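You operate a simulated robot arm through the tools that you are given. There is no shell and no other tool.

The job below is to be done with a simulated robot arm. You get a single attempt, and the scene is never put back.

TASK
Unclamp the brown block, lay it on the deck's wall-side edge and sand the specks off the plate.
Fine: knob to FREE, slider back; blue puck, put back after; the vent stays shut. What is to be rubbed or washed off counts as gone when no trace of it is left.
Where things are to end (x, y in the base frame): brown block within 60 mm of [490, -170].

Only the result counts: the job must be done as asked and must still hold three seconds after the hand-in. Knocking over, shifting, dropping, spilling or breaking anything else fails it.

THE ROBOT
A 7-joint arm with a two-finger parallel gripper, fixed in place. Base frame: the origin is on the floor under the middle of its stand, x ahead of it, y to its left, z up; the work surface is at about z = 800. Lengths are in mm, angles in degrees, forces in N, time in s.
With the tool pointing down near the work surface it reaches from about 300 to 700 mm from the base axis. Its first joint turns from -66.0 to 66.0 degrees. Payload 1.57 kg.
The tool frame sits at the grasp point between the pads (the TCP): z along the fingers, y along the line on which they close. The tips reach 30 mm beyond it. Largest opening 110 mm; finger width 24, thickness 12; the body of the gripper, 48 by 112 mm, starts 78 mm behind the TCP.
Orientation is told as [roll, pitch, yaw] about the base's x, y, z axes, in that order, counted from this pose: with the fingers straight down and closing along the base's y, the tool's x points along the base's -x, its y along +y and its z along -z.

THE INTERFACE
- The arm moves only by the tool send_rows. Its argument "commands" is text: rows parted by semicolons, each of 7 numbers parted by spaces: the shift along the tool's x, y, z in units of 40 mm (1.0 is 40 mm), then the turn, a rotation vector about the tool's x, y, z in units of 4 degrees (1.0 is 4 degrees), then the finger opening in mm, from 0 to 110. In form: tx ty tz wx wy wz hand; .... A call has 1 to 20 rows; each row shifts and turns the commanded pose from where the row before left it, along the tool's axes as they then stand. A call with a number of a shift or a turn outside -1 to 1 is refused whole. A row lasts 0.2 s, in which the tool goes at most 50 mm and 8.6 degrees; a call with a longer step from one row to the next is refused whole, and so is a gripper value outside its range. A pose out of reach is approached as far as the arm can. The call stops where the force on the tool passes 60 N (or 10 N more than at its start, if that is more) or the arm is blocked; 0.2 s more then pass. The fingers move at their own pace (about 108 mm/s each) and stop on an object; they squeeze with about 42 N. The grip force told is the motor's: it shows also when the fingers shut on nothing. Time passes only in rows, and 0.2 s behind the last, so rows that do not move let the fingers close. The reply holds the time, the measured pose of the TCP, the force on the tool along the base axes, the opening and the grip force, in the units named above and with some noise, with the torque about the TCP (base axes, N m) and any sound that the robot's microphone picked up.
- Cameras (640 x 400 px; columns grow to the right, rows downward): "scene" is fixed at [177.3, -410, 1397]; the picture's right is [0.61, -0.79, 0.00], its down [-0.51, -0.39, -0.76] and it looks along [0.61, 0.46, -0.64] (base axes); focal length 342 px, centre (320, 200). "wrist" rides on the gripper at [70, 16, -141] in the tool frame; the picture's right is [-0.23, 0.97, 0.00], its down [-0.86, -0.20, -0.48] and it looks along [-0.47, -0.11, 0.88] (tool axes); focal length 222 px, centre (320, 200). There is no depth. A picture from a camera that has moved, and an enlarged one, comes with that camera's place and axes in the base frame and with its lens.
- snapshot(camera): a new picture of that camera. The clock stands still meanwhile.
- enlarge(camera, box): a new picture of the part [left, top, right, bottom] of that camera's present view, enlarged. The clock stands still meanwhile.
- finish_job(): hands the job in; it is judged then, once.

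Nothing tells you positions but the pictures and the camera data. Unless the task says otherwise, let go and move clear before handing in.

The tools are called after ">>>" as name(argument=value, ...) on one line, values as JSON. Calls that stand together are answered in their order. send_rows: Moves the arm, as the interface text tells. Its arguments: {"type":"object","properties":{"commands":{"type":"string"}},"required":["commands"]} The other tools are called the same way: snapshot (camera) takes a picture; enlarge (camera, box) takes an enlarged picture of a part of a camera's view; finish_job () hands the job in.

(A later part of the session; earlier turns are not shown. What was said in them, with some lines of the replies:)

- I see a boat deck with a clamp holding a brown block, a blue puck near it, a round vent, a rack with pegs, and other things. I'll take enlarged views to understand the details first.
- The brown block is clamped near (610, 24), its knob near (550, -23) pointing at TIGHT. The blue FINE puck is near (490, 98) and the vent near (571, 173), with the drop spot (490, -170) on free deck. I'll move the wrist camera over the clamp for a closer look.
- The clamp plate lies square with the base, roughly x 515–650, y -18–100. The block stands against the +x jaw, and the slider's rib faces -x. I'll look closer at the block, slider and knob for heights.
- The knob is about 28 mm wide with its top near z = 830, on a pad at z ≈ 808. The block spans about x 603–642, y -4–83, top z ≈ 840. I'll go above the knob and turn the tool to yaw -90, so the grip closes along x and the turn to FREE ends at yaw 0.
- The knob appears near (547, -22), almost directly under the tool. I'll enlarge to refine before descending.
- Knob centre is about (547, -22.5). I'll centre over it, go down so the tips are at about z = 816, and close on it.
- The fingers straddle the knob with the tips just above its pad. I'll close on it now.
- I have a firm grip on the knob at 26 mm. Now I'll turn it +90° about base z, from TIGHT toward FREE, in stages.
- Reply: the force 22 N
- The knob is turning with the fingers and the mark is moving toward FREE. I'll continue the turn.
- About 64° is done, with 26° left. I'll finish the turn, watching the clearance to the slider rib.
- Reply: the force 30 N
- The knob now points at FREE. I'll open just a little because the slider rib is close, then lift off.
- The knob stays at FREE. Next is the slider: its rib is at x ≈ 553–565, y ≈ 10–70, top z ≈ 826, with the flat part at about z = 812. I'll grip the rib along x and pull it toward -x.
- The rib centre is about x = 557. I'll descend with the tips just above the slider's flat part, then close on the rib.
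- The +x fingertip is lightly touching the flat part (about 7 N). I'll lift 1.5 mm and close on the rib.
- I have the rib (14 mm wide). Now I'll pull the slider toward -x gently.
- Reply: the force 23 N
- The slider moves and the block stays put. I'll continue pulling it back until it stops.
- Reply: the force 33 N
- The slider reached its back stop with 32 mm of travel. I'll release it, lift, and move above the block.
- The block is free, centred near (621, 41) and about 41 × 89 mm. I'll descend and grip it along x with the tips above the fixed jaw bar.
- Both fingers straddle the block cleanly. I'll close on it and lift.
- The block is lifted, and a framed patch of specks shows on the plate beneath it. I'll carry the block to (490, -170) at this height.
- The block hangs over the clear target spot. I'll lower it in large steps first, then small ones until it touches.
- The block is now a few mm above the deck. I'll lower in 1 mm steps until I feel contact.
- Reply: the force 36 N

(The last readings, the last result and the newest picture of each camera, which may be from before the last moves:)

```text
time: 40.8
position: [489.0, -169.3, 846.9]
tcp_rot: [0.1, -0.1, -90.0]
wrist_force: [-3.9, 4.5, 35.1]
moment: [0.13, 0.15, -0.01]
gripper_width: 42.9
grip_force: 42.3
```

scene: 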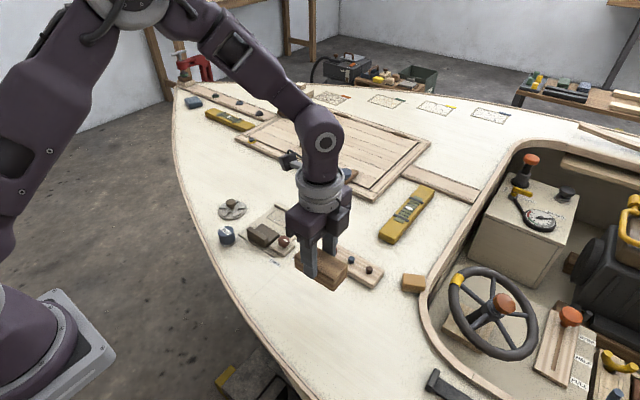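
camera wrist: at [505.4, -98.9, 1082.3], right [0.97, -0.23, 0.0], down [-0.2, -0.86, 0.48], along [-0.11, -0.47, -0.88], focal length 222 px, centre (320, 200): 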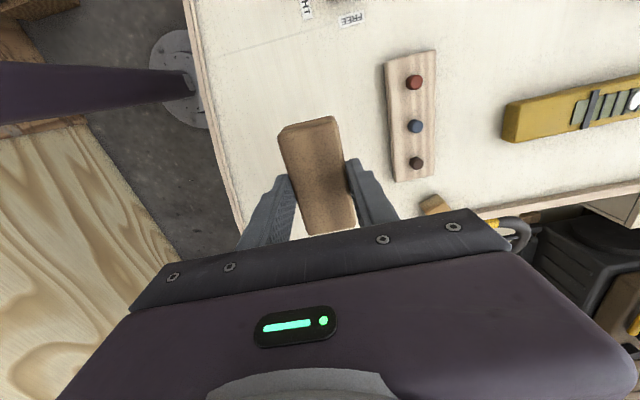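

The block is firmly on the deck (35 N). I'll ease off slightly, release and lift.

>>> send_rows(commands="0 0 -0.02 0 0 0 20;0 0 0 0 0 0 50;0 0 0 0 0 0 60;0 0 0 0 0 0 60;0 0 -0.5 0 0 0 60;0 0 -0.8 0 0 0 60;0 0 -0.8 0 0 0 60;0 0 -0.4 0 0 0 60;0 0 0 0 0 0 60")

>>> snapshot(camera="scene")

>>> snapshot(camera="wrist")

```text
time: 42.8
position: [487.9, -170.1, 947.7]
tcp_rot: [0.0, -0.1, -90.0]
wrist_force: [0.9, -0.8, -1.0]
moment: [0.0, 0.02, 0.0]
gripper_width: 59.8
grip_force: 0.1
```

```text
taken
```

scene: 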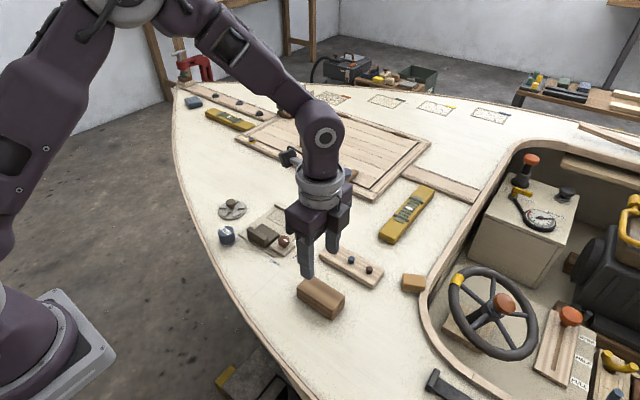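

```text
taken
camera wrist: at [504.5, -99.9, 1089.7], right [0.97, -0.23, 0.0], down [-0.2, -0.86, 0.48], along [-0.11, -0.47, -0.88], focal length 222 px, centre (320, 200)
```

wrist: 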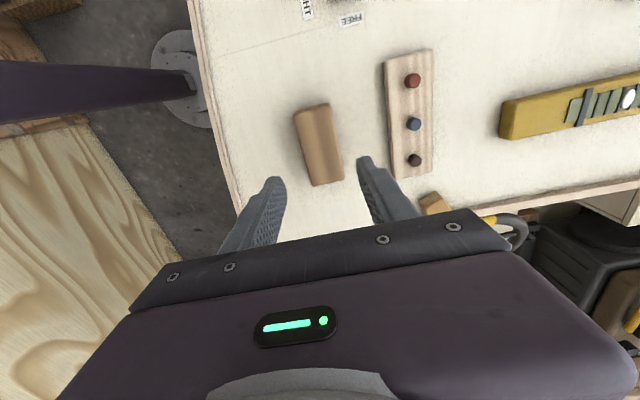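

The block stands at about (488, -170). Next is the blue puck: I estimate it at (487, 97), about 40 mm wide with its top near z = 840. I'll go above it and turn back to yaw 0.

>>> send_rows(commands="0.5 0 0 0 0 0 60;0.95 0 0 0 0 0 60;0.95 0 0 0 0 0 60;0.95 0 0 0 0 0 70;0.95 0 0 0 0 0 80;0.95 0 0 0 0 0 80;0.95 0 0 0 0 0 80;0.475 0 0 0 0 0 80;0 0 0 0 0 -1 80;0 0 0 0 0 -1 80;0 0 0 0 0 -1 80;0 0 0 0 0 -1 80;0 0 0 0 0 -1 80;0 0 0 0 0 -1 80;0 0 0 0 0 -1 80;0 0 0 0 0 -1 80;0 0 0 0 0 -1 80;0 0 0 0 0 -1 80;0 0 0 0 0 -1 80;0 0 0 0 0 -1 80")

>>> send_rows(commands="0 0 0 0 0 -1 80;0 0 0 0 0 -1 80;0 0 0 0 0 -1 80;0 0 0 0 0 -1 80;0 0 0 0 0 -1 80;0 0 0 0 0 -1 80;0 0 0 0 0 -1 80;0 0 0 0 0 -1 80;0 0 0 0 0 -1 80;0 0 0 0 0 -1 80;0 0 0 0 0 -0.5 80;0 0 0 0 0 0 80")

>>> snapshot(camera="wrist")

>>> enlarge(camera="wrist", box=[240, 80, 400, 200])

>>> enlarge(camera="scene", box=[190, 150, 330, 270])

```text
time: 47.0
position: [489.4, 96.6, 946.9]
tcp_rot: [0.0, 0.0, -41.9]
wrist_force: [-0.3, -0.4, -0.9]
moment: [0.01, 0.01, 0.0]
gripper_width: 80.2
grip_force: 0.2
```

```text
time: 49.6
position: [489.9, 96.9, 947.2]
tcp_rot: [0.1, -0.1, 0.0]
wrist_force: [-0.2, -0.4, -0.3]
moment: [-0.04, -0.02, 0.0]
gripper_width: 79.9
grip_force: 0.1
```

```text
taken
camera wrist: at [419.2, 114.2, 1089.1], right [0.23, 0.97, 0.0], down [0.86, -0.2, 0.48], along [0.47, -0.11, -0.88], focal length 222 px, centre (320, 200)
```

wrist: 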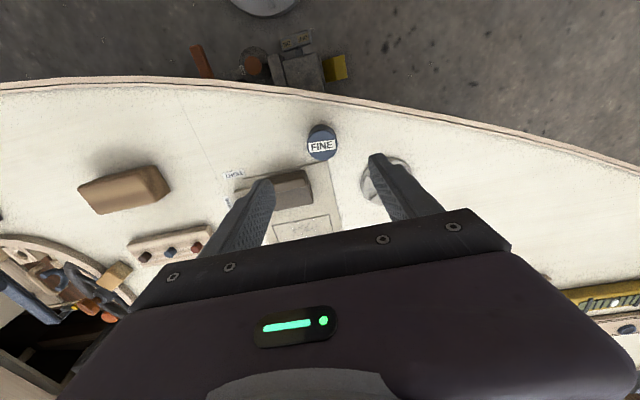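

```text
3.33 times, centred on (320, 140) of wrist
camera zoom: at [419.2, 114.2, 1089.1], right [0.23, 0.97, 0.0], down [0.86, -0.2, 0.48], along [0.47, -0.11, -0.88], focal length 740 px, centre (320, 400)
```

zoom: 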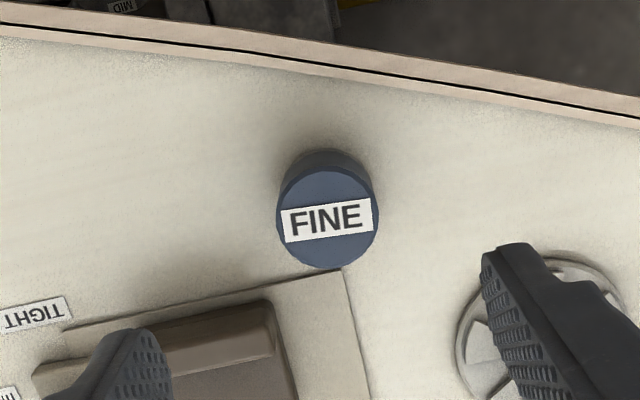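

```text
3.33 times, centred on (260, 210) of scene
camera zoom: at [177.3, -410.0, 1397.0], right [0.61, -0.79, 0.0], down [-0.51, -0.39, -0.76], along [0.61, 0.46, -0.64], focal length 1140 px, centre (520, 167)
```

zoom: 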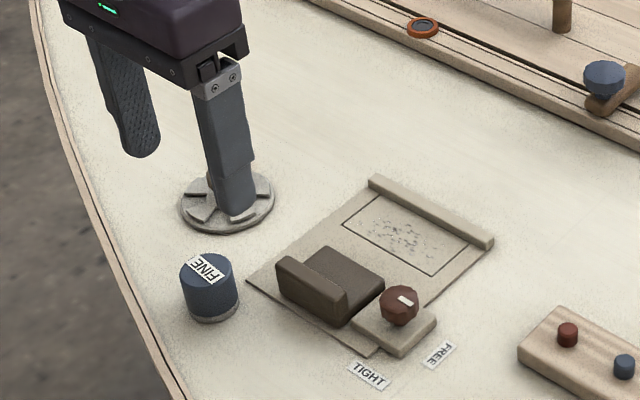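

The puck is about 36 mm wide, its centre at (488, 101) and its top at z ≈ 832. I'll descend around it with the fingers closing along y.

>>> send_rows(commands="0.05 0.1 0.7 0 0 0 66;0 0 0.7 0 0 0 66;0 0 0.5 0 0 0 66;0 0 0 0 0 0 66")

>>> enlarge(camera="wrist", box=[220, 80, 420, 220])

>>> enlarge(camera="scene", box=[190, 150, 330, 270])

```text
time: 50.6
position: [488.1, 101.1, 870.7]
tcp_rot: [0.0, 0.0, 0.0]
wrist_force: [0.1, -0.7, -0.1]
moment: [-0.02, -0.03, -0.01]
gripper_width: 66.0
grip_force: 0.2
```

```text
2.86 times, centred on (320, 150) of wrist
camera zoom: at [417.2, 118.4, 1013.4], right [0.23, 0.97, 0.0], down [0.85, -0.2, 0.48], along [0.47, -0.11, -0.88], focal length 635 px, centre (320, 343)
```

zoom: 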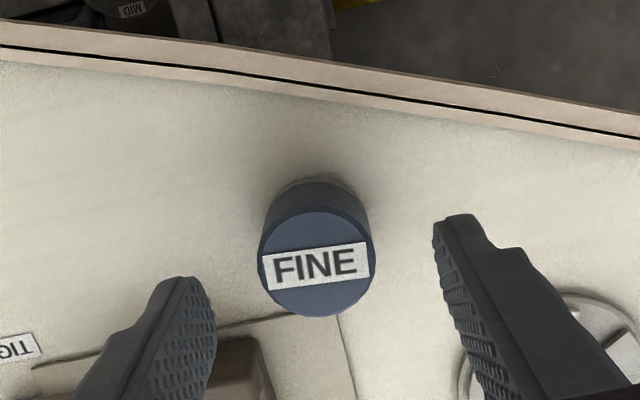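

```text
3.33 times, centred on (260, 210) of scene
camera zoom: at [177.3, -410.0, 1397.0], right [0.61, -0.79, 0.0], down [-0.51, -0.39, -0.76], along [0.61, 0.46, -0.64], focal length 1140 px, centre (520, 167)
```

zoom: 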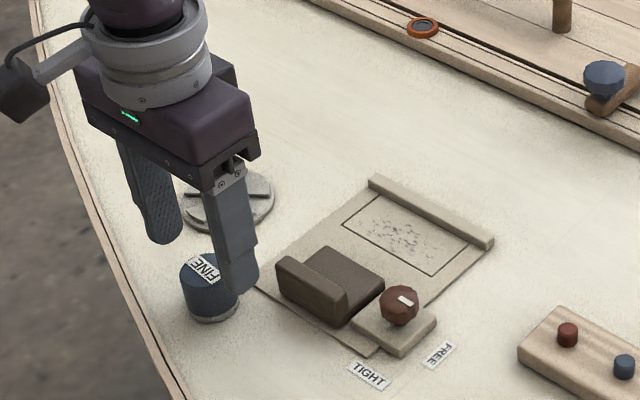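

The puck sits centred between the fingers at about (487, 101). I'll descend to TCP z = 840 and grip.

>>> send_rows(commands="0.025 0 0.4 0 0 0 60;0 0 0.25 0 0 0 56;0 0 0.12 0 0 0 50;0 0 0 0 0 0 46")

>>> send_rows(commands="0 0 0 0 0 0 30;0 0 0 0 0 0 20;0 0 0 0 0 0 15;0 0 0 0 0 0 15")

>>> enlarge(camera="wrist", box=[220, 80, 420, 220])

>>> enlarge(camera="scene", box=[190, 170, 290, 260])

```text
time: 51.6
position: [485.8, 101.0, 840.0]
tcp_rot: [-0.1, 0.1, -0.1]
wrist_force: [0.4, -0.2, -0.3]
moment: [-0.05, -0.01, 0.02]
gripper_width: 46.2
grip_force: 0.0
```

```text
time: 52.6
position: [487.5, 101.0, 841.1]
tcp_rot: [0.0, 0.0, -0.1]
wrist_force: [0.8, -0.5, -0.3]
moment: [0.02, -0.01, 0.04]
gripper_width: 34.4
grip_force: 41.7
```

```text
2.86 times, centred on (320, 150) of wrist
camera zoom: at [416.1, 118.6, 982.9], right [0.23, 0.97, 0.0], down [0.86, -0.2, 0.48], along [0.47, -0.11, -0.88], focal length 635 px, centre (320, 343)
```

zoom: 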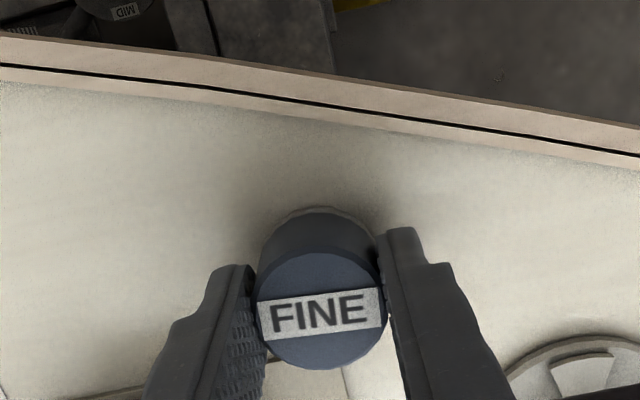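

```text
4.44 times, centred on (240, 215) of scene
camera zoom: at [177.3, -410.0, 1397.0], right [0.61, -0.79, 0.0], down [-0.51, -0.39, -0.76], along [0.61, 0.46, -0.64], focal length 1520 px, centre (676, 133)
```

zoom: 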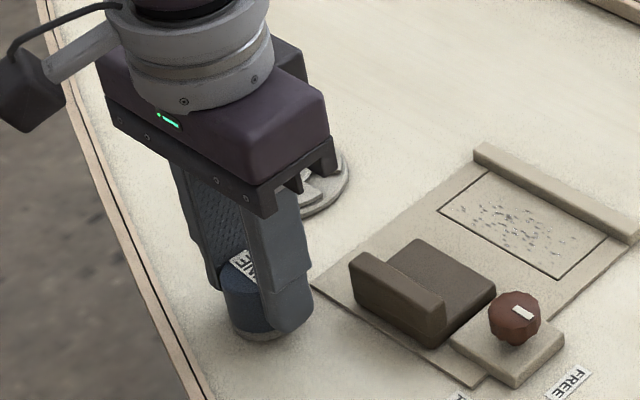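

The puck is firmly held (34.4 mm), and its home is TCP (487, 101). I'll lift it and zoom in on the speck patch from the scene camera.

>>> send_rows(commands="0 0 -0.25 0 0 0 15;0 0 -0.6 0 0 0 15;0 0 -0.65 0 0 0 15;0 0 0 0 0 0 15")

>>> enlarge(camera="scene", box=[260, 195, 320, 240])

>>> enlarge(camera="scene", box=[190, 150, 290, 260])

```text
time: 53.6
position: [485.3, 100.5, 899.4]
tcp_rot: [0.0, 0.0, -0.1]
wrist_force: [-0.1, 0.2, -0.6]
moment: [-0.02, -0.03, -0.01]
gripper_width: 34.1
grip_force: 41.9
```

```text
8.89 times, centred on (290, 218) of scene
camera zoom: at [177.3, -410.0, 1397.0], right [0.61, -0.79, 0.0], down [-0.51, -0.39, -0.76], along [0.61, 0.46, -0.64], focal length 3040 px, centre (587, 44)
```

zoom: 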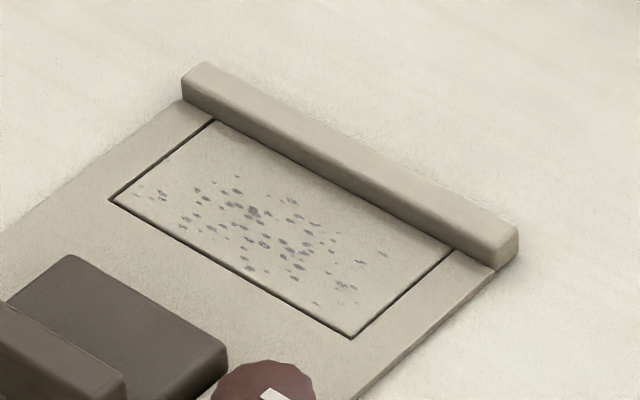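

```text
3.64 times, centred on (240, 205) of scene
camera zoom: at [177.3, -410.0, 1397.0], right [0.61, -0.79, 0.0], down [-0.51, -0.39, -0.76], along [0.61, 0.46, -0.64], focal length 1244 px, centre (611, 182)
```

zoom: 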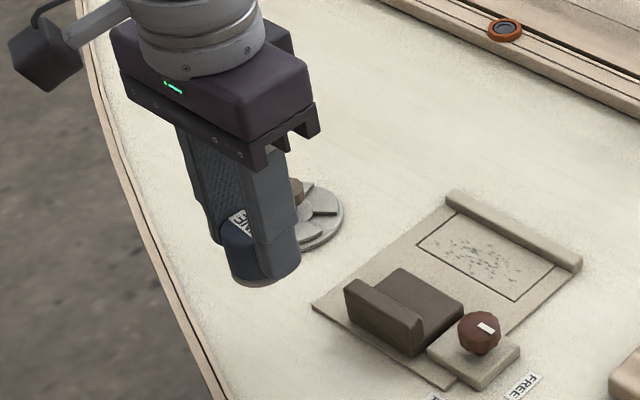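

The specks lie at about x 603–631, y 4–80. I'll carry the puck over the middle of the patch and lower it slowly to feel for contact.

>>> send_rows(commands="-0.4 -0.18 0 0 0 0 15;-0.8175 -0.3675 0 0 0 0 15;-0.8175 -0.3675 0 0 0 0 15;-0.8175 -0.3675 0 0 0 0 15;-0.4175 -0.1875 0 0 0 0 15;0 0 0.5 0 0 0 15;0 0 0.5 0 0 0 15;0 0 0.2 0 0 0 15;0 0 0 0 0 0 15")

>>> enlarge(camera="scene", box=[240, 170, 330, 250])

>>> enlarge(camera="wrist", box=[220, 80, 420, 220])

```text
time: 55.6
position: [617.3, 42.0, 851.3]
tcp_rot: [0.0, 0.0, 0.0]
wrist_force: [-0.4, -0.4, -0.4]
moment: [0.03, 0.01, -0.01]
gripper_width: 33.8
grip_force: 41.5
```

```text
5.00 times, centred on (285, 210) of scene
camera zoom: at [177.3, -410.0, 1397.0], right [0.61, -0.79, 0.0], down [-0.51, -0.39, -0.76], along [0.61, 0.46, -0.64], focal length 1710 px, centre (495, 150)
```

zoom: 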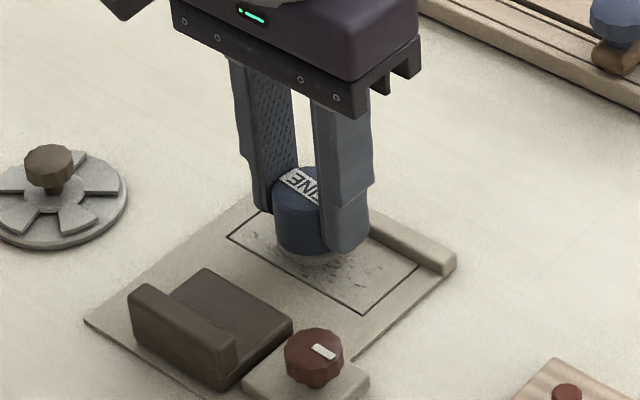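

```text
2.86 times, centred on (320, 150) of wrist
camera zoom: at [547.1, 59.3, 993.9], right [0.23, 0.97, 0.0], down [0.86, -0.2, 0.48], along [0.47, -0.11, -0.88], focal length 635 px, centre (320, 343)
```

zoom: 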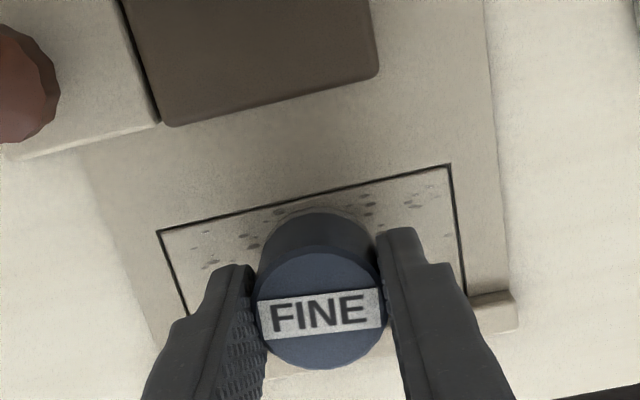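

The puck is just above the patch. I'll lower it in small steps until it touches.

>>> send_rows(commands="0 0 0.06 0 0 0 15;0 0 0.06 0 0 0 15;0 0 0 0 0 0 15")

>>> send_rows(commands="0 0 0.025 0 0 0 15;0 0 0.025 0 0 0 15;0 0 0 0 0 0 15")

```text
time: 56.4
position: [616.3, 42.3, 847.6]
tcp_rot: [0.1, 0.0, 0.0]
wrist_force: [-1.8, -0.6, -0.9]
moment: [0.02, 0.02, 0.0]
gripper_width: 34.1
grip_force: 41.6
```

```text
time: 57.2
position: [616.4, 41.9, 846.0]
tcp_rot: [0.1, 0.0, 0.0]
wrist_force: [0.0, -0.3, -0.6]
moment: [-0.01, -0.04, 0.0]
gripper_width: 34.0
grip_force: 41.8
```

>>> send_rows(commands="0 0 0.025 0 0 0 15;0 0 0.0125 0 0 0 15;0 0 0 0 0 0 15")

>>> send_rows(commands="0 0 0.0125 0 0 0 15;0 0 0 0 0 0 15")

```text
time: 58.0
position: [616.8, 42.6, 844.9]
tcp_rot: [0.1, 0.0, 0.0]
wrist_force: [-0.4, 1.6, 6.0]
moment: [0.12, 0.06, 0.02]
gripper_width: 34.2
grip_force: 41.7
```

```text
time: 58.6
position: [617.3, 42.2, 842.4]
tcp_rot: [0.0, -0.1, 0.0]
wrist_force: [-1.8, 1.4, 10.3]
moment: [0.14, 0.09, 0.03]
gripper_width: 34.1
grip_force: 41.7
```

I have contact at about 10 N. I'll rub along y with gentle strokes and watch the force.

>>> send_rows(commands="0 0.25 0 0 0 0 15;0 0.25 0 0 0 0 15;0 0.25 0 0 0 0 15;0 0.2 0 0 0 0 15;0 -0.25 0 0 0 0 15;0 -0.25 0 0 0 0 15;0 -0.25 0 0 0 0 15;0 -0.2 0 0 0 0 15")

>>> enlarge(camera="wrist", box=[220, 80, 420, 220])

```text
time: 60.4
position: [618.4, 43.0, 843.6]
tcp_rot: [-0.1, 0.0, 0.0]
wrist_force: [0.4, 0.4, 2.4]
moment: [0.05, 0.0, 0.01]
gripper_width: 33.7
grip_force: 41.5
```

```text
2.86 times, centred on (320, 150) of wrist
camera zoom: at [547.6, 60.5, 986.1], right [0.23, 0.97, 0.0], down [0.85, -0.2, 0.48], along [0.47, -0.11, -0.88], focal length 635 px, centre (320, 343)
```

zoom: 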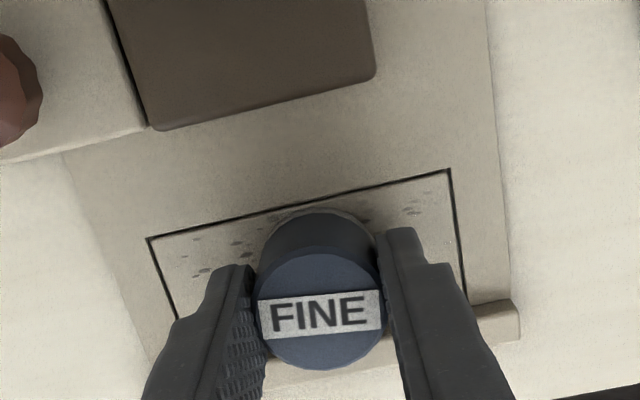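

The specks look lighter but contact fell to about 2 N. I'll press a touch more and keep stroking over the whole length.

>>> send_rows(commands="0 0 0.0125 0 0 0 15;0 0 0 0 0 0 15")

>>> send_rows(commands="0 0.25 0 0 0 0 15;0 0.25 0 0 0 0 15;0 0.25 0 0 0 0 15;0 0.2 0 0 0 0 15;0 0 0 0 0 0 15")

>>> send_rows(commands="0 -0.25 0 0 0 0 15;0 -0.25 0 0 0 0 15;0 -0.25 0 0 0 0 15;0 -0.25 0 0 0 0 15;0 -0.25 0 0 0 0 15;0 -0.25 0 0 0 0 15;0 -0.25 0 0 0 0 15;0 -0.15 0 0 0 0 15;0 0 0 0 0 0 15")

>>> enlarge(camera="wrist", box=[220, 80, 420, 220])

>>> enlarge(camera="scene", box=[255, 190, 325, 245])

```text
time: 61.0
position: [617.6, 42.4, 843.3]
tcp_rot: [0.0, 0.0, 0.0]
wrist_force: [1.2, 2.0, 8.5]
moment: [0.16, 0.0, 0.03]
gripper_width: 33.8
grip_force: 41.5
```

```text
time: 62.2
position: [617.5, 80.0, 843.3]
tcp_rot: [0.0, 0.0, 0.0]
wrist_force: [-0.2, 0.1, 3.9]
moment: [0.03, -0.06, 0.01]
gripper_width: 33.9
grip_force: 41.9
```

```text
time: 64.2
position: [616.3, 4.7, 844.1]
tcp_rot: [0.0, 0.0, 0.0]
wrist_force: [-0.1, 1.2, 2.3]
moment: [0.01, -0.04, 0.04]
gripper_width: 34.0
grip_force: 41.4
```

```text
2.86 times, centred on (320, 150) of wrist
camera zoom: at [546.8, 21.3, 984.8], right [0.23, 0.97, 0.0], down [0.86, -0.2, 0.48], along [0.47, -0.11, -0.88], focal length 635 px, centre (320, 343)
```

zoom: 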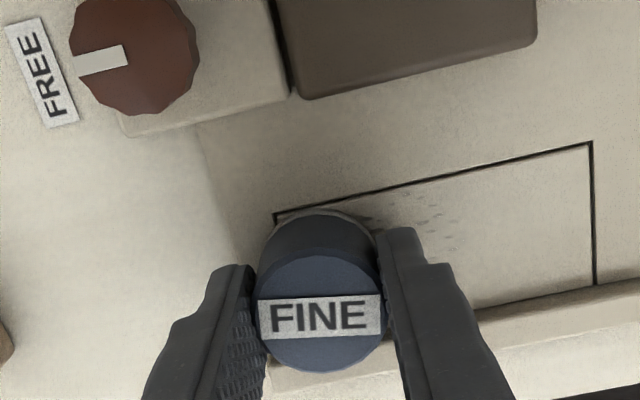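

```text
7.27 times, centred on (290, 218) of scene
camera zoom: at [177.3, -410.0, 1397.0], right [0.61, -0.79, 0.0], down [-0.51, -0.39, -0.76], along [0.61, 0.46, -0.64], focal length 2487 px, centre (538, 73)
```

zoom: 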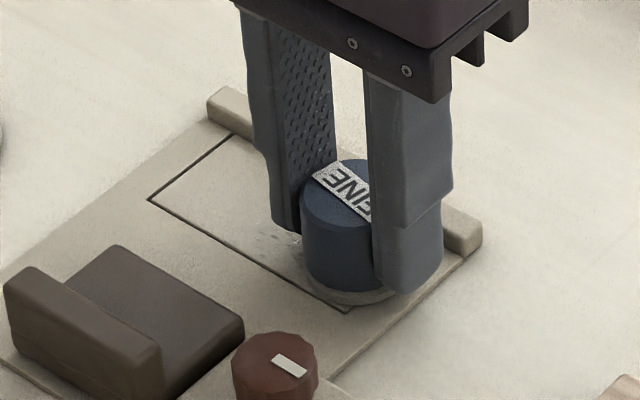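

Sanding works: most specks have vanished, with a few faint ones left near y ≈ 10–35. I'll press slightly more and do further full strokes at slightly different x.

>>> send_rows(commands="0.1 0 0.008 0 0 0 15;0 0.25 0 0 0 0 15;0 0.25 0 0 0 0 15;0 0.25 0 0 0 0 15;0 -0.25 0 0 0 0 15;0 -0.25 0 0 0 0 15;0 -0.25 0 0 0 0 15;0 0 0 0 0 0 15")

>>> send_rows(commands="0 0.25 0 0 0 0 15;0 0.25 0 0 0 0 15;0 0.25 0 0 0 0 15;0 0.25 0 0 0 0 15;0 0.25 0 0 0 0 15;0 0.25 0 0 0 0 15;0 0.25 0 0 0 0 15;0 0.2 0 0 0 0 15;-0.2 0 0 0 0 0 15;0 -0.25 0 0 0 0 15;0 -0.25 0 0 0 0 15;0 -0.25 0 0 0 0 15;0 -0.25 0 0 0 0 15;0 -0.25 0 0 0 0 15;0 -0.25 0 0 0 0 15;0 -0.25 0 0 0 0 15;0 -0.2 0 0 0 0 15;0 0 0 0 0 0 15")

>>> enlarge(camera="wrist", box=[220, 80, 420, 220])

>>> enlarge(camera="scene", box=[255, 190, 325, 245])

```text
time: 66.0
position: [612.4, 4.1, 841.9]
tcp_rot: [0.0, 0.0, 0.1]
wrist_force: [0.4, 2.5, 5.4]
moment: [0.05, -0.01, 0.02]
gripper_width: 34.1
grip_force: 41.3
```

```text
time: 69.8
position: [621.1, 4.0, 843.1]
tcp_rot: [0.0, 0.1, -0.1]
wrist_force: [-0.1, -0.5, -1.3]
moment: [-0.02, -0.02, -0.01]
gripper_width: 33.6
grip_force: 41.4
```

```text
2.86 times, centred on (320, 150) of wrist
camera zoom: at [551.8, 21.8, 985.1], right [0.23, 0.97, 0.0], down [0.86, -0.2, 0.48], along [0.47, -0.11, -0.88], focal length 635 px, centre (320, 343)
```

zoom: 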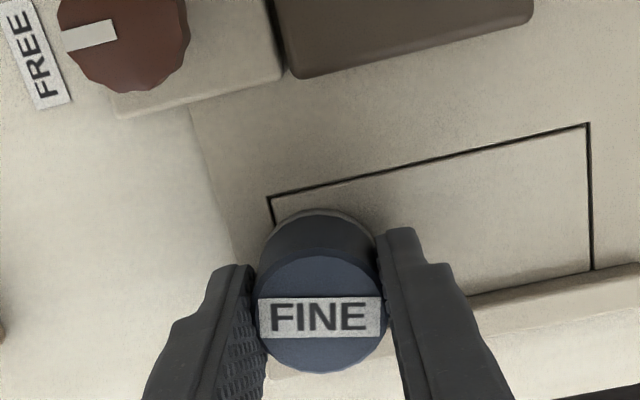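

```text
7.27 times, centred on (290, 218) of scene
camera zoom: at [177.3, -410.0, 1397.0], right [0.61, -0.79, 0.0], down [-0.51, -0.39, -0.76], along [0.61, 0.46, -0.64], focal length 2487 px, centre (538, 73)
```

zoom: 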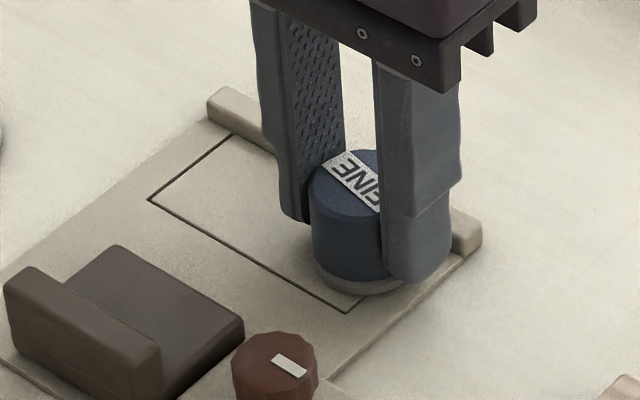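

The visible area looks clean, but contact has faded. I'll press to regain contact and do one more set of full strokes, then lift and inspect.

>>> send_rows(commands="0 0 0.0125 0 0 0 15;0 0 0 0 0 0 15")

>>> send_rows(commands="0 0 0.0075 0 0 0 15;0 0 0 0 0 0 15")

```text
time: 70.4
position: [621.3, 4.5, 842.8]
tcp_rot: [0.0, 0.0, 0.1]
wrist_force: [-0.1, -0.6, 0.9]
moment: [0.0, 0.0, 0.02]
gripper_width: 33.9
grip_force: 41.1
```

```text
time: 71.0
position: [622.7, 5.3, 842.9]
tcp_rot: [0.0, 0.0, 0.0]
wrist_force: [0.4, -0.7, 1.4]
moment: [0.02, -0.03, 0.03]
gripper_width: 33.8
grip_force: 41.7
```

>>> send_rows(commands="0 0 0.0125 0 0 0 15;0 0 0 0 0 0 15")

```text
time: 71.6
position: [621.0, 4.5, 841.8]
tcp_rot: [0.0, -0.1, 0.0]
wrist_force: [3.0, 3.1, 10.5]
moment: [0.03, -0.06, 0.05]
gripper_width: 33.7
grip_force: 41.0
```

Contact is back at about 10 N. Now full strokes at x ≈ 621 and back at x ≈ 612.

>>> send_rows(commands="0 0.25 0 0 0 0 15;0 0.25 0 0 0 0 15;0 0.25 0 0 0 0 15;0 0.25 0 0 0 0 15;0 0.25 0 0 0 0 15;0 0.25 0 0 0 0 15;0 0.25 0 0 0 0 15;0 0.2 0 0 0 0 15;0.2 0 0.005 0 0 0 15;0 -0.25 0 0 0 0 15;0 -0.25 0 0 0 0 15;0 -0.25 0 0 0 0 15;0 -0.25 0 0 0 0 15;0 -0.25 0 0 0 0 15;0 -0.25 0 0 0 0 15;0 -0.25 0 0 0 0 15;0 -0.2 0 0 0 0 15;0 0 0 0 0 0 15")

>>> send_rows(commands="0 0.25 0 0 0 0 15;0 0.25 0 0 0 0 15;0 0.25 0 0 0 0 15;0 0.25 0 0 0 0 15;0 0.25 0 0 0 0 15;0 0.25 0 0 0 0 15;0 0.25 0 0 0 0 15;0 0.2 0 0 0 0 15;0 0 -0.3 0 0 0 15;0 0 -0.8 0 0 0 15;0 0 0 0 0 0 15")

>>> enlarge(camera="wrist", box=[200, 80, 400, 220])

>>> enlarge(camera="scene", box=[255, 190, 325, 245])

```text
time: 75.4
position: [612.8, 0.8, 841.7]
tcp_rot: [-0.3, -0.1, -0.1]
wrist_force: [0.6, -7.1, 20.8]
moment: [-0.2, -0.1, -0.09]
gripper_width: 33.8
grip_force: 41.0
```

```text
time: 77.8
position: [613.1, 80.2, 885.3]
tcp_rot: [0.0, 0.1, 0.0]
wrist_force: [-0.5, 0.0, -0.8]
moment: [0.02, 0.02, 0.01]
gripper_width: 33.7
grip_force: 41.1
```

```text
2.86 times, centred on (300, 150) of wrist
camera zoom: at [543.0, 97.5, 1027.5], right [0.23, 0.97, 0.0], down [0.86, -0.2, 0.48], along [0.47, -0.11, -0.88], focal length 635 px, centre (377, 343)
```

zoom: 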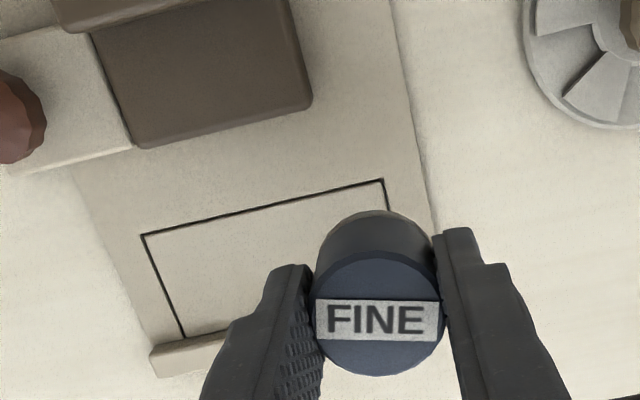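

```text
7.27 times, centred on (290, 218) of scene
camera zoom: at [177.3, -410.0, 1397.0], right [0.61, -0.79, 0.0], down [-0.51, -0.39, -0.76], along [0.61, 0.46, -0.64], focal length 2487 px, centre (538, 73)
```

zoom: 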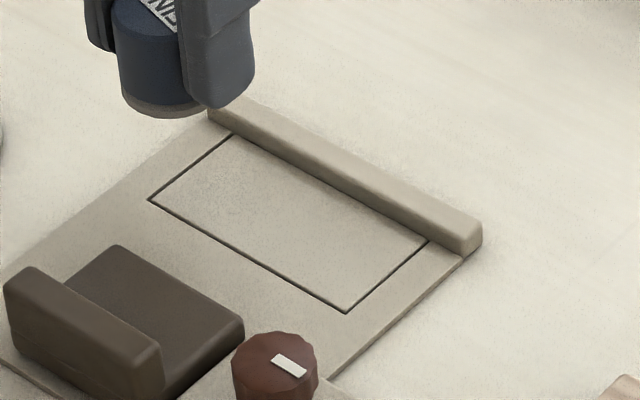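

The patch looks clean. I'll zoom in tightly to check for faint traces.

>>> enlarge(camera="scene", box=[268, 203, 292, 219])

>>> enlarge(camera="scene", box=[284, 212, 312, 234])

>>> enlarge(camera="wrist", box=[240, 130, 340, 200])

```text
16.00 times, centred on (280, 211) of scene
camera zoom: at [177.3, -410.0, 1397.0], right [0.61, -0.79, 0.0], down [-0.51, -0.39, -0.76], along [0.61, 0.46, -0.64], focal length 5472 px, centre (960, 24)
```

zoom: 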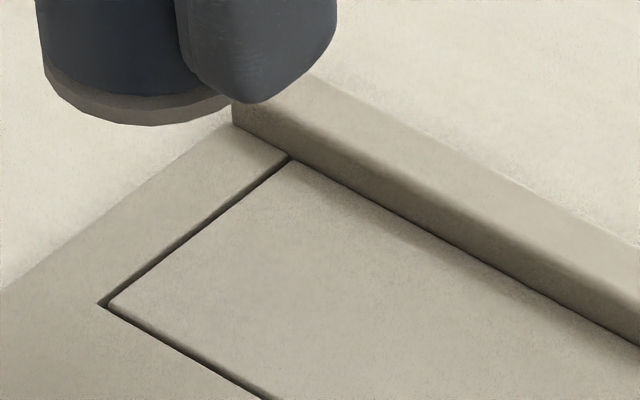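

```text
16.00 times, centred on (298, 223) of scene
camera zoom: at [177.3, -410.0, 1397.0], right [0.61, -0.79, 0.0], down [-0.51, -0.39, -0.76], along [0.61, 0.46, -0.64], focal length 5472 px, centre (672, -168)
```

zoom: 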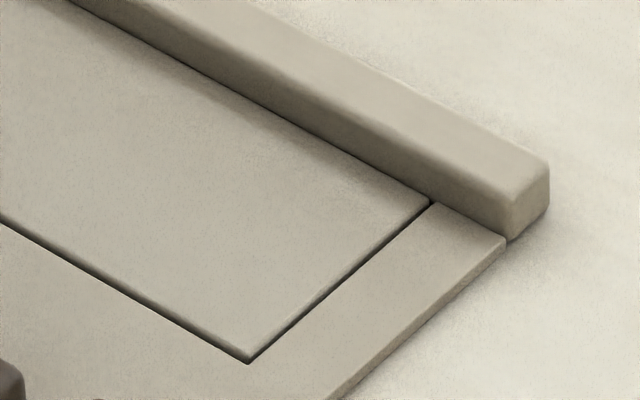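

```text
5.71 times, centred on (290, 165) of wrist
camera zoom: at [543.0, 97.5, 1027.5], right [0.23, 0.97, 0.0], down [0.86, -0.2, 0.48], along [0.47, -0.11, -0.88], focal length 1269 px, centre (491, 400)
```

zoom: 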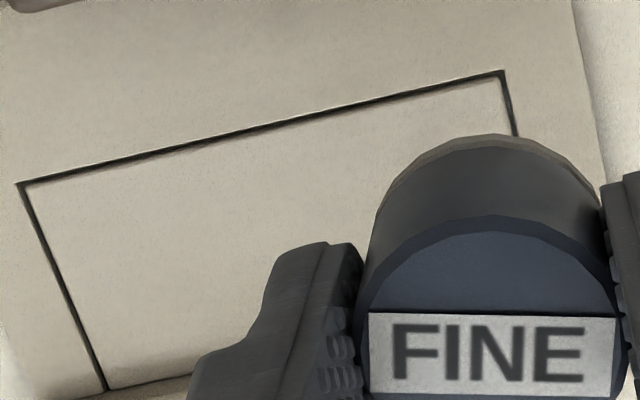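

I see no specks. I'll check the middle section once more to be sure before returning the puck.

>>> enlarge(camera="scene", box=[274, 206, 302, 228])

>>> enlarge(camera="wrist", box=[240, 145, 300, 200])

```text
16.00 times, centred on (288, 217) of scene
camera zoom: at [177.3, -410.0, 1397.0], right [0.61, -0.79, 0.0], down [-0.51, -0.39, -0.76], along [0.61, 0.46, -0.64], focal length 5472 px, centre (832, -72)
```

zoom: 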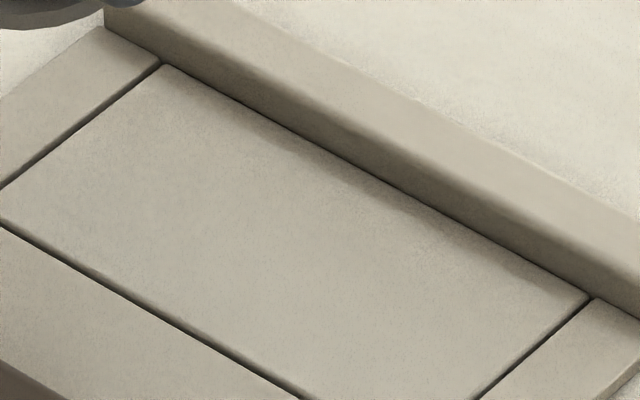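

```text
7.27 times, centred on (270, 172) of wrist
camera zoom: at [543.0, 97.5, 1027.5], right [0.23, 0.97, 0.0], down [0.86, -0.2, 0.48], along [0.47, -0.11, -0.88], focal length 1615 px, centre (684, 400)
```

zoom: 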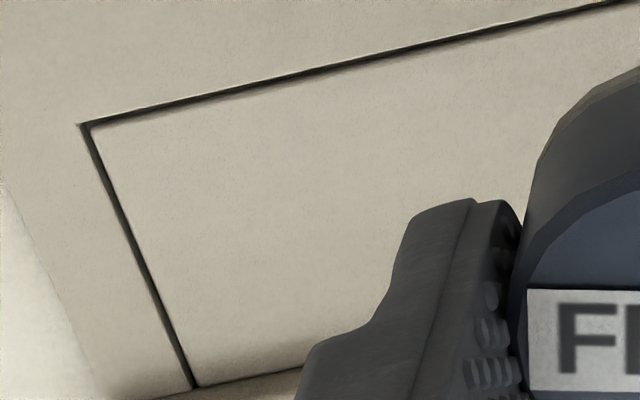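

The patch is clean. I'll carry the puck back to its home at (486.5, 101).

>>> send_rows(commands="0.37 0.065 -0.1 0 0 0 15;0.8 0.131 0 0 0 0 15;0.8 0.131 0 0 0 0 15;0.8 0.131 0 0 0 0 15;0.4 0.067 0 0 0 0 15;0 0 0.4 0 0 0 15;0 0 0.4 0 0 0 15;0 0 0.2 0 0 0 15;0 0 0 0 0 0 15")

>>> enlarge(camera="wrist", box=[220, 80, 420, 220])

>>> enlarge(camera="scene", box=[190, 170, 290, 260])

```text
time: 79.8
position: [486.0, 102.2, 848.9]
tcp_rot: [0.0, 0.0, -0.1]
wrist_force: [-0.3, -0.6, 0.0]
moment: [0.0, -0.03, 0.04]
gripper_width: 33.7
grip_force: 41.5
```

```text
2.86 times, centred on (320, 150) of wrist
camera zoom: at [415.6, 119.4, 991.4], right [0.23, 0.97, 0.0], down [0.86, -0.2, 0.48], along [0.47, -0.11, -0.88], focal length 635 px, centre (320, 343)
```

zoom: 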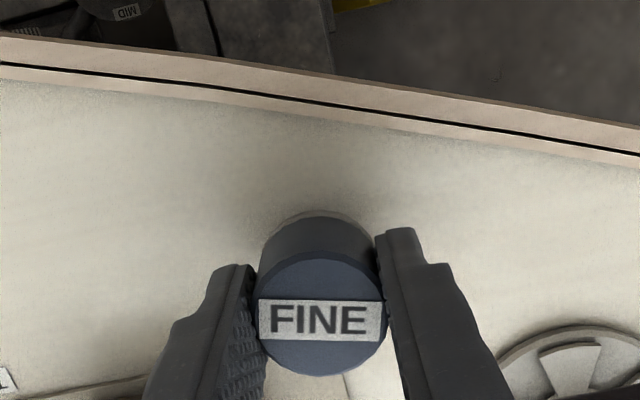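

```text
4.44 times, centred on (240, 215) of scene
camera zoom: at [177.3, -410.0, 1397.0], right [0.61, -0.79, 0.0], down [-0.51, -0.39, -0.76], along [0.61, 0.46, -0.64], focal length 1520 px, centre (676, 133)
```

zoom: 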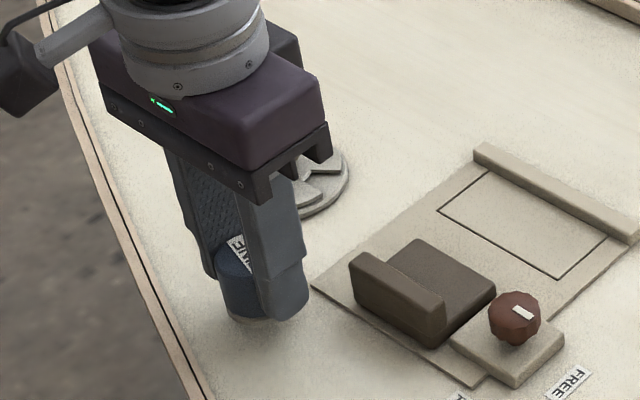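

The puck is above its home within about 1 mm. I'll correct that and lower to contact.

>>> send_rows(commands="-0.012 -0.02 0.08 0 0 0 15;0 0 0.06 0 0 0 15;0 0 0 0 0 0 15")

>>> send_rows(commands="0 0 0.03 0 0 0 15;0 0 0.03 0 0 0 15;0 0 0 0 0 0 15")

```text
time: 80.6
position: [486.1, 102.5, 843.4]
tcp_rot: [0.0, 0.0, 0.0]
wrist_force: [-0.3, -0.5, -0.5]
moment: [0.02, -0.02, -0.02]
gripper_width: 33.5
grip_force: 41.4
```

```text
time: 81.4
position: [487.6, 101.8, 840.3]
tcp_rot: [0.0, 0.0, -0.1]
wrist_force: [0.0, -0.4, -0.2]
moment: [-0.01, 0.0, -0.03]
gripper_width: 33.9
grip_force: 41.7
```

>>> send_rows(commands="0 0 0.02 0 0 0 15;0 0 0.02 0 0 0 15;0 0 0 0 0 0 15")

>>> enlarge(camera="scene", box=[210, 210, 260, 250])

```text
time: 82.2
position: [485.7, 102.9, 839.6]
tcp_rot: [0.0, -0.1, 0.0]
wrist_force: [-0.2, -0.2, -0.7]
moment: [0.01, -0.02, -0.02]
gripper_width: 33.7
grip_force: 40.9
```

```text
10.00 times, centred on (235, 230) of scene
camera zoom: at [177.3, -410.0, 1397.0], right [0.61, -0.79, 0.0], down [-0.51, -0.39, -0.76], along [0.61, 0.46, -0.64], focal length 3420 px, centre (1170, -100)
```

zoom: 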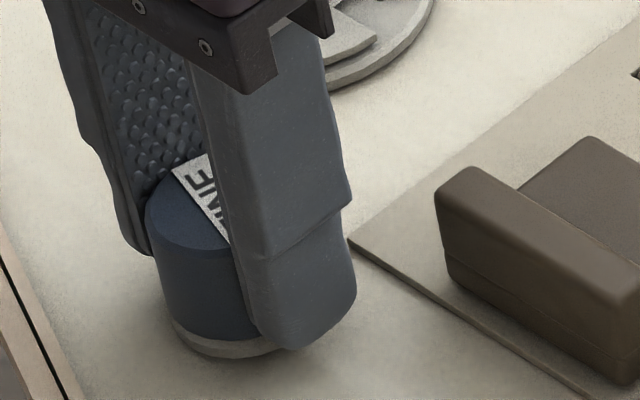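

It's nearly down, with no contact force yet. I'll continue with small steps.

>>> send_rows(commands="0 0 0.0125 0 0 0 15;0 0 0.0125 0 0 0 15;0 0 0 0 0 0 15")

>>> send_rows(commands="0 0 0.0125 0 0 0 15;0 0 0 0 0 0 15")

```text
time: 83.0
position: [486.9, 101.2, 838.9]
tcp_rot: [0.0, -0.1, 0.1]
wrist_force: [0.4, 0.3, -1.0]
moment: [-0.03, 0.0, -0.01]
gripper_width: 33.8
grip_force: 41.5
```

```text
time: 83.6
position: [488.0, 102.0, 838.4]
tcp_rot: [0.1, 0.0, 0.0]
wrist_force: [-1.6, 0.2, 5.4]
moment: [-0.02, -0.01, -0.02]
gripper_width: 33.5
grip_force: 41.6
```

The puck is down on the deck (5 N). I'll release it and lift straight up.

>>> send_rows(commands="0 0 0 0 0 0 45;0 0 0 0 0 0 60;0 0 0 0 0 0 60;0 0 -0.4 0 0 0 60;0 0 -0.8 0 0 0 60;0 0 -0.9 0 0 0 60;0 0 -0.9 0 0 0 60;0 0 0 0 0 0 60")

>>> enlarge(camera="wrist", box=[220, 80, 420, 220])

>>> snapshot(camera="scene")

>>> enlarge(camera="scene", box=[190, 170, 330, 270])

```text
time: 85.4
position: [487.7, 102.8, 959.6]
tcp_rot: [0.1, 0.0, 0.0]
wrist_force: [0.1, 1.2, -0.4]
moment: [-0.01, 0.01, -0.01]
gripper_width: 59.8
grip_force: 0.1
```

```text
2.86 times, centred on (320, 150) of wrist
camera zoom: at [416.5, 119.9, 1101.0], right [0.23, 0.97, 0.0], down [0.85, -0.2, 0.48], along [0.47, -0.11, -0.88], focal length 635 px, centre (320, 343)
```

zoom: 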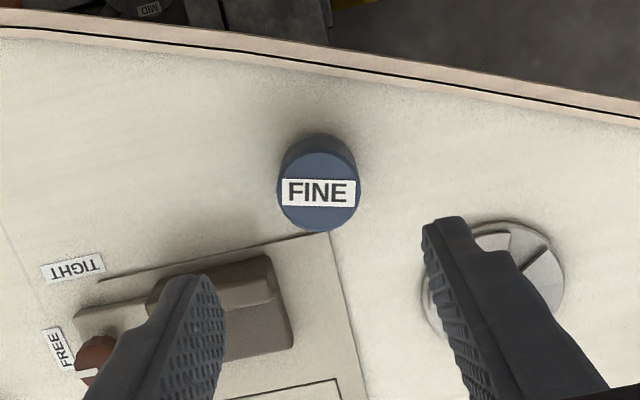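

```text
taken
```

scene: 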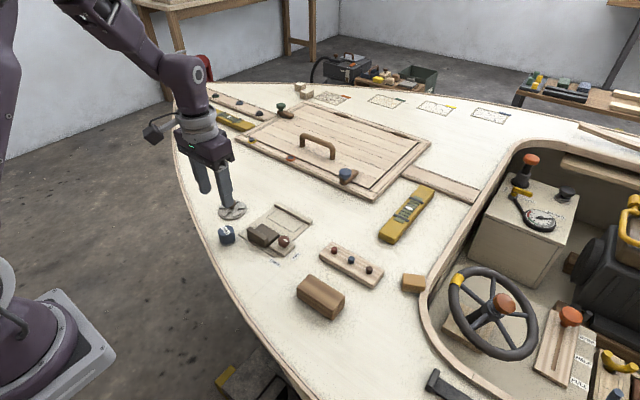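

```text
4.00 times, centred on (260, 220) of scene
camera zoom: at [177.3, -410.0, 1397.0], right [0.61, -0.79, 0.0], down [-0.51, -0.39, -0.76], along [0.61, 0.46, -0.64], focal length 1368 px, centre (560, 120)
```

zoom: 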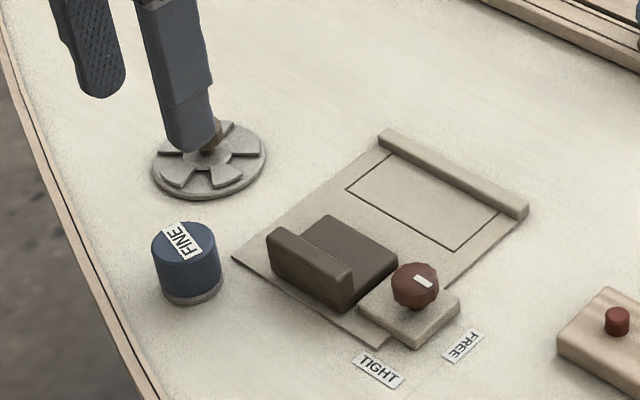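

The puck is back at its original spot to within about 1 mm, and the knob is at FREE with the slider back. I'll lift clear and do a last check of the vent, plate and block.

>>> send_rows(commands="0 0 -0.9 0 0 0 60;0 0 -0.9 0 0 0 60;0.3 -0.8 -0.4 0 0 0 60;0.3 -0.8 -0.4 0 0 0 60;0.3 -0.8 -0.4 0 0 0 60;0 0 0 0 0 0 60;0 0 0 0 0 0 60")

>>> snapshot(camera="wrist")

>>> enlarge(camera="scene", box=[200, 190, 260, 250])

>>> enlarge(camera="scene", box=[250, 190, 410, 330])

```text
time: 87.0
position: [448.7, 4.7, 1077.8]
tcp_rot: [0.0, 0.0, 0.0]
wrist_force: [-0.2, -0.4, -0.1]
moment: [0.01, -0.04, -0.02]
gripper_width: 60.0
grip_force: 0.2
```

```text
taken
camera wrist: at [378.6, 22.2, 1220.7], right [0.23, 0.97, 0.0], down [0.86, -0.2, 0.48], along [0.47, -0.11, -0.88], focal length 222 px, centre (320, 200)
```

wrist: 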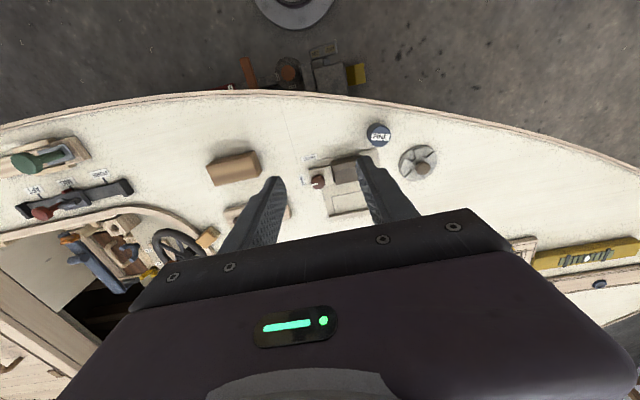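

```text
6.67 times, centred on (230, 220) of scene
camera zoom: at [177.3, -410.0, 1397.0], right [0.61, -0.79, 0.0], down [-0.51, -0.39, -0.76], along [0.61, 0.46, -0.64], focal length 2280 px, centre (920, 67)
```

zoom: 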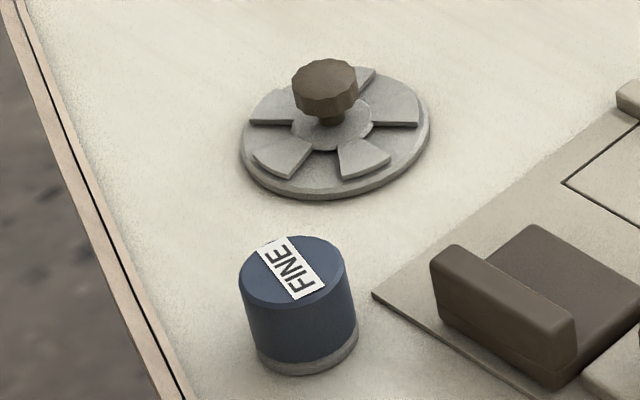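

```text
2.86 times, centred on (330, 260) of scene
camera zoom: at [177.3, -410.0, 1397.0], right [0.61, -0.79, 0.0], down [-0.51, -0.39, -0.76], along [0.61, 0.46, -0.64], focal length 977 px, centre (291, 29)
```

zoom: 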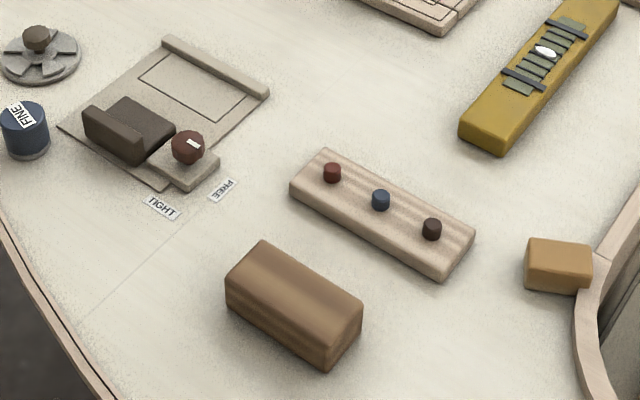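

All checks agree:
- The plate shows no specks.
- The puck stands at its old spot.
- The vent looks unchanged from the first pictures.
- The knob points to FREE and the slider is back.
- The brown block rests near (488, -170).

The arm is clear, so I'm handing in.

>>> finish_job()

```text
The job is handed in.
```

The brown block is unclamped and lies on the deck near (488, -170), within the 60 mm you allowed. The specks are sanded off the plate.

- **Clamp:** the knob points to FREE, and the slider is pulled back to its stop, about 32 mm.
- **Plate:** I rubbed the speck patch with the blue FINE puck until close-up views showed no trace left.
- **Puck:** it is back within about 1 mm of its original spot. It turned a few degrees in the grip, so its label sits at a slightly different angle than before.
- **Vent and everything else:** I didn't touch the vent, and it looks the same as at the start. I saw nothing else moved or knocked over in the last pictures.

The arm let go and moved clear before I handed the job in. I got no verdict back, only that the job was handed in.
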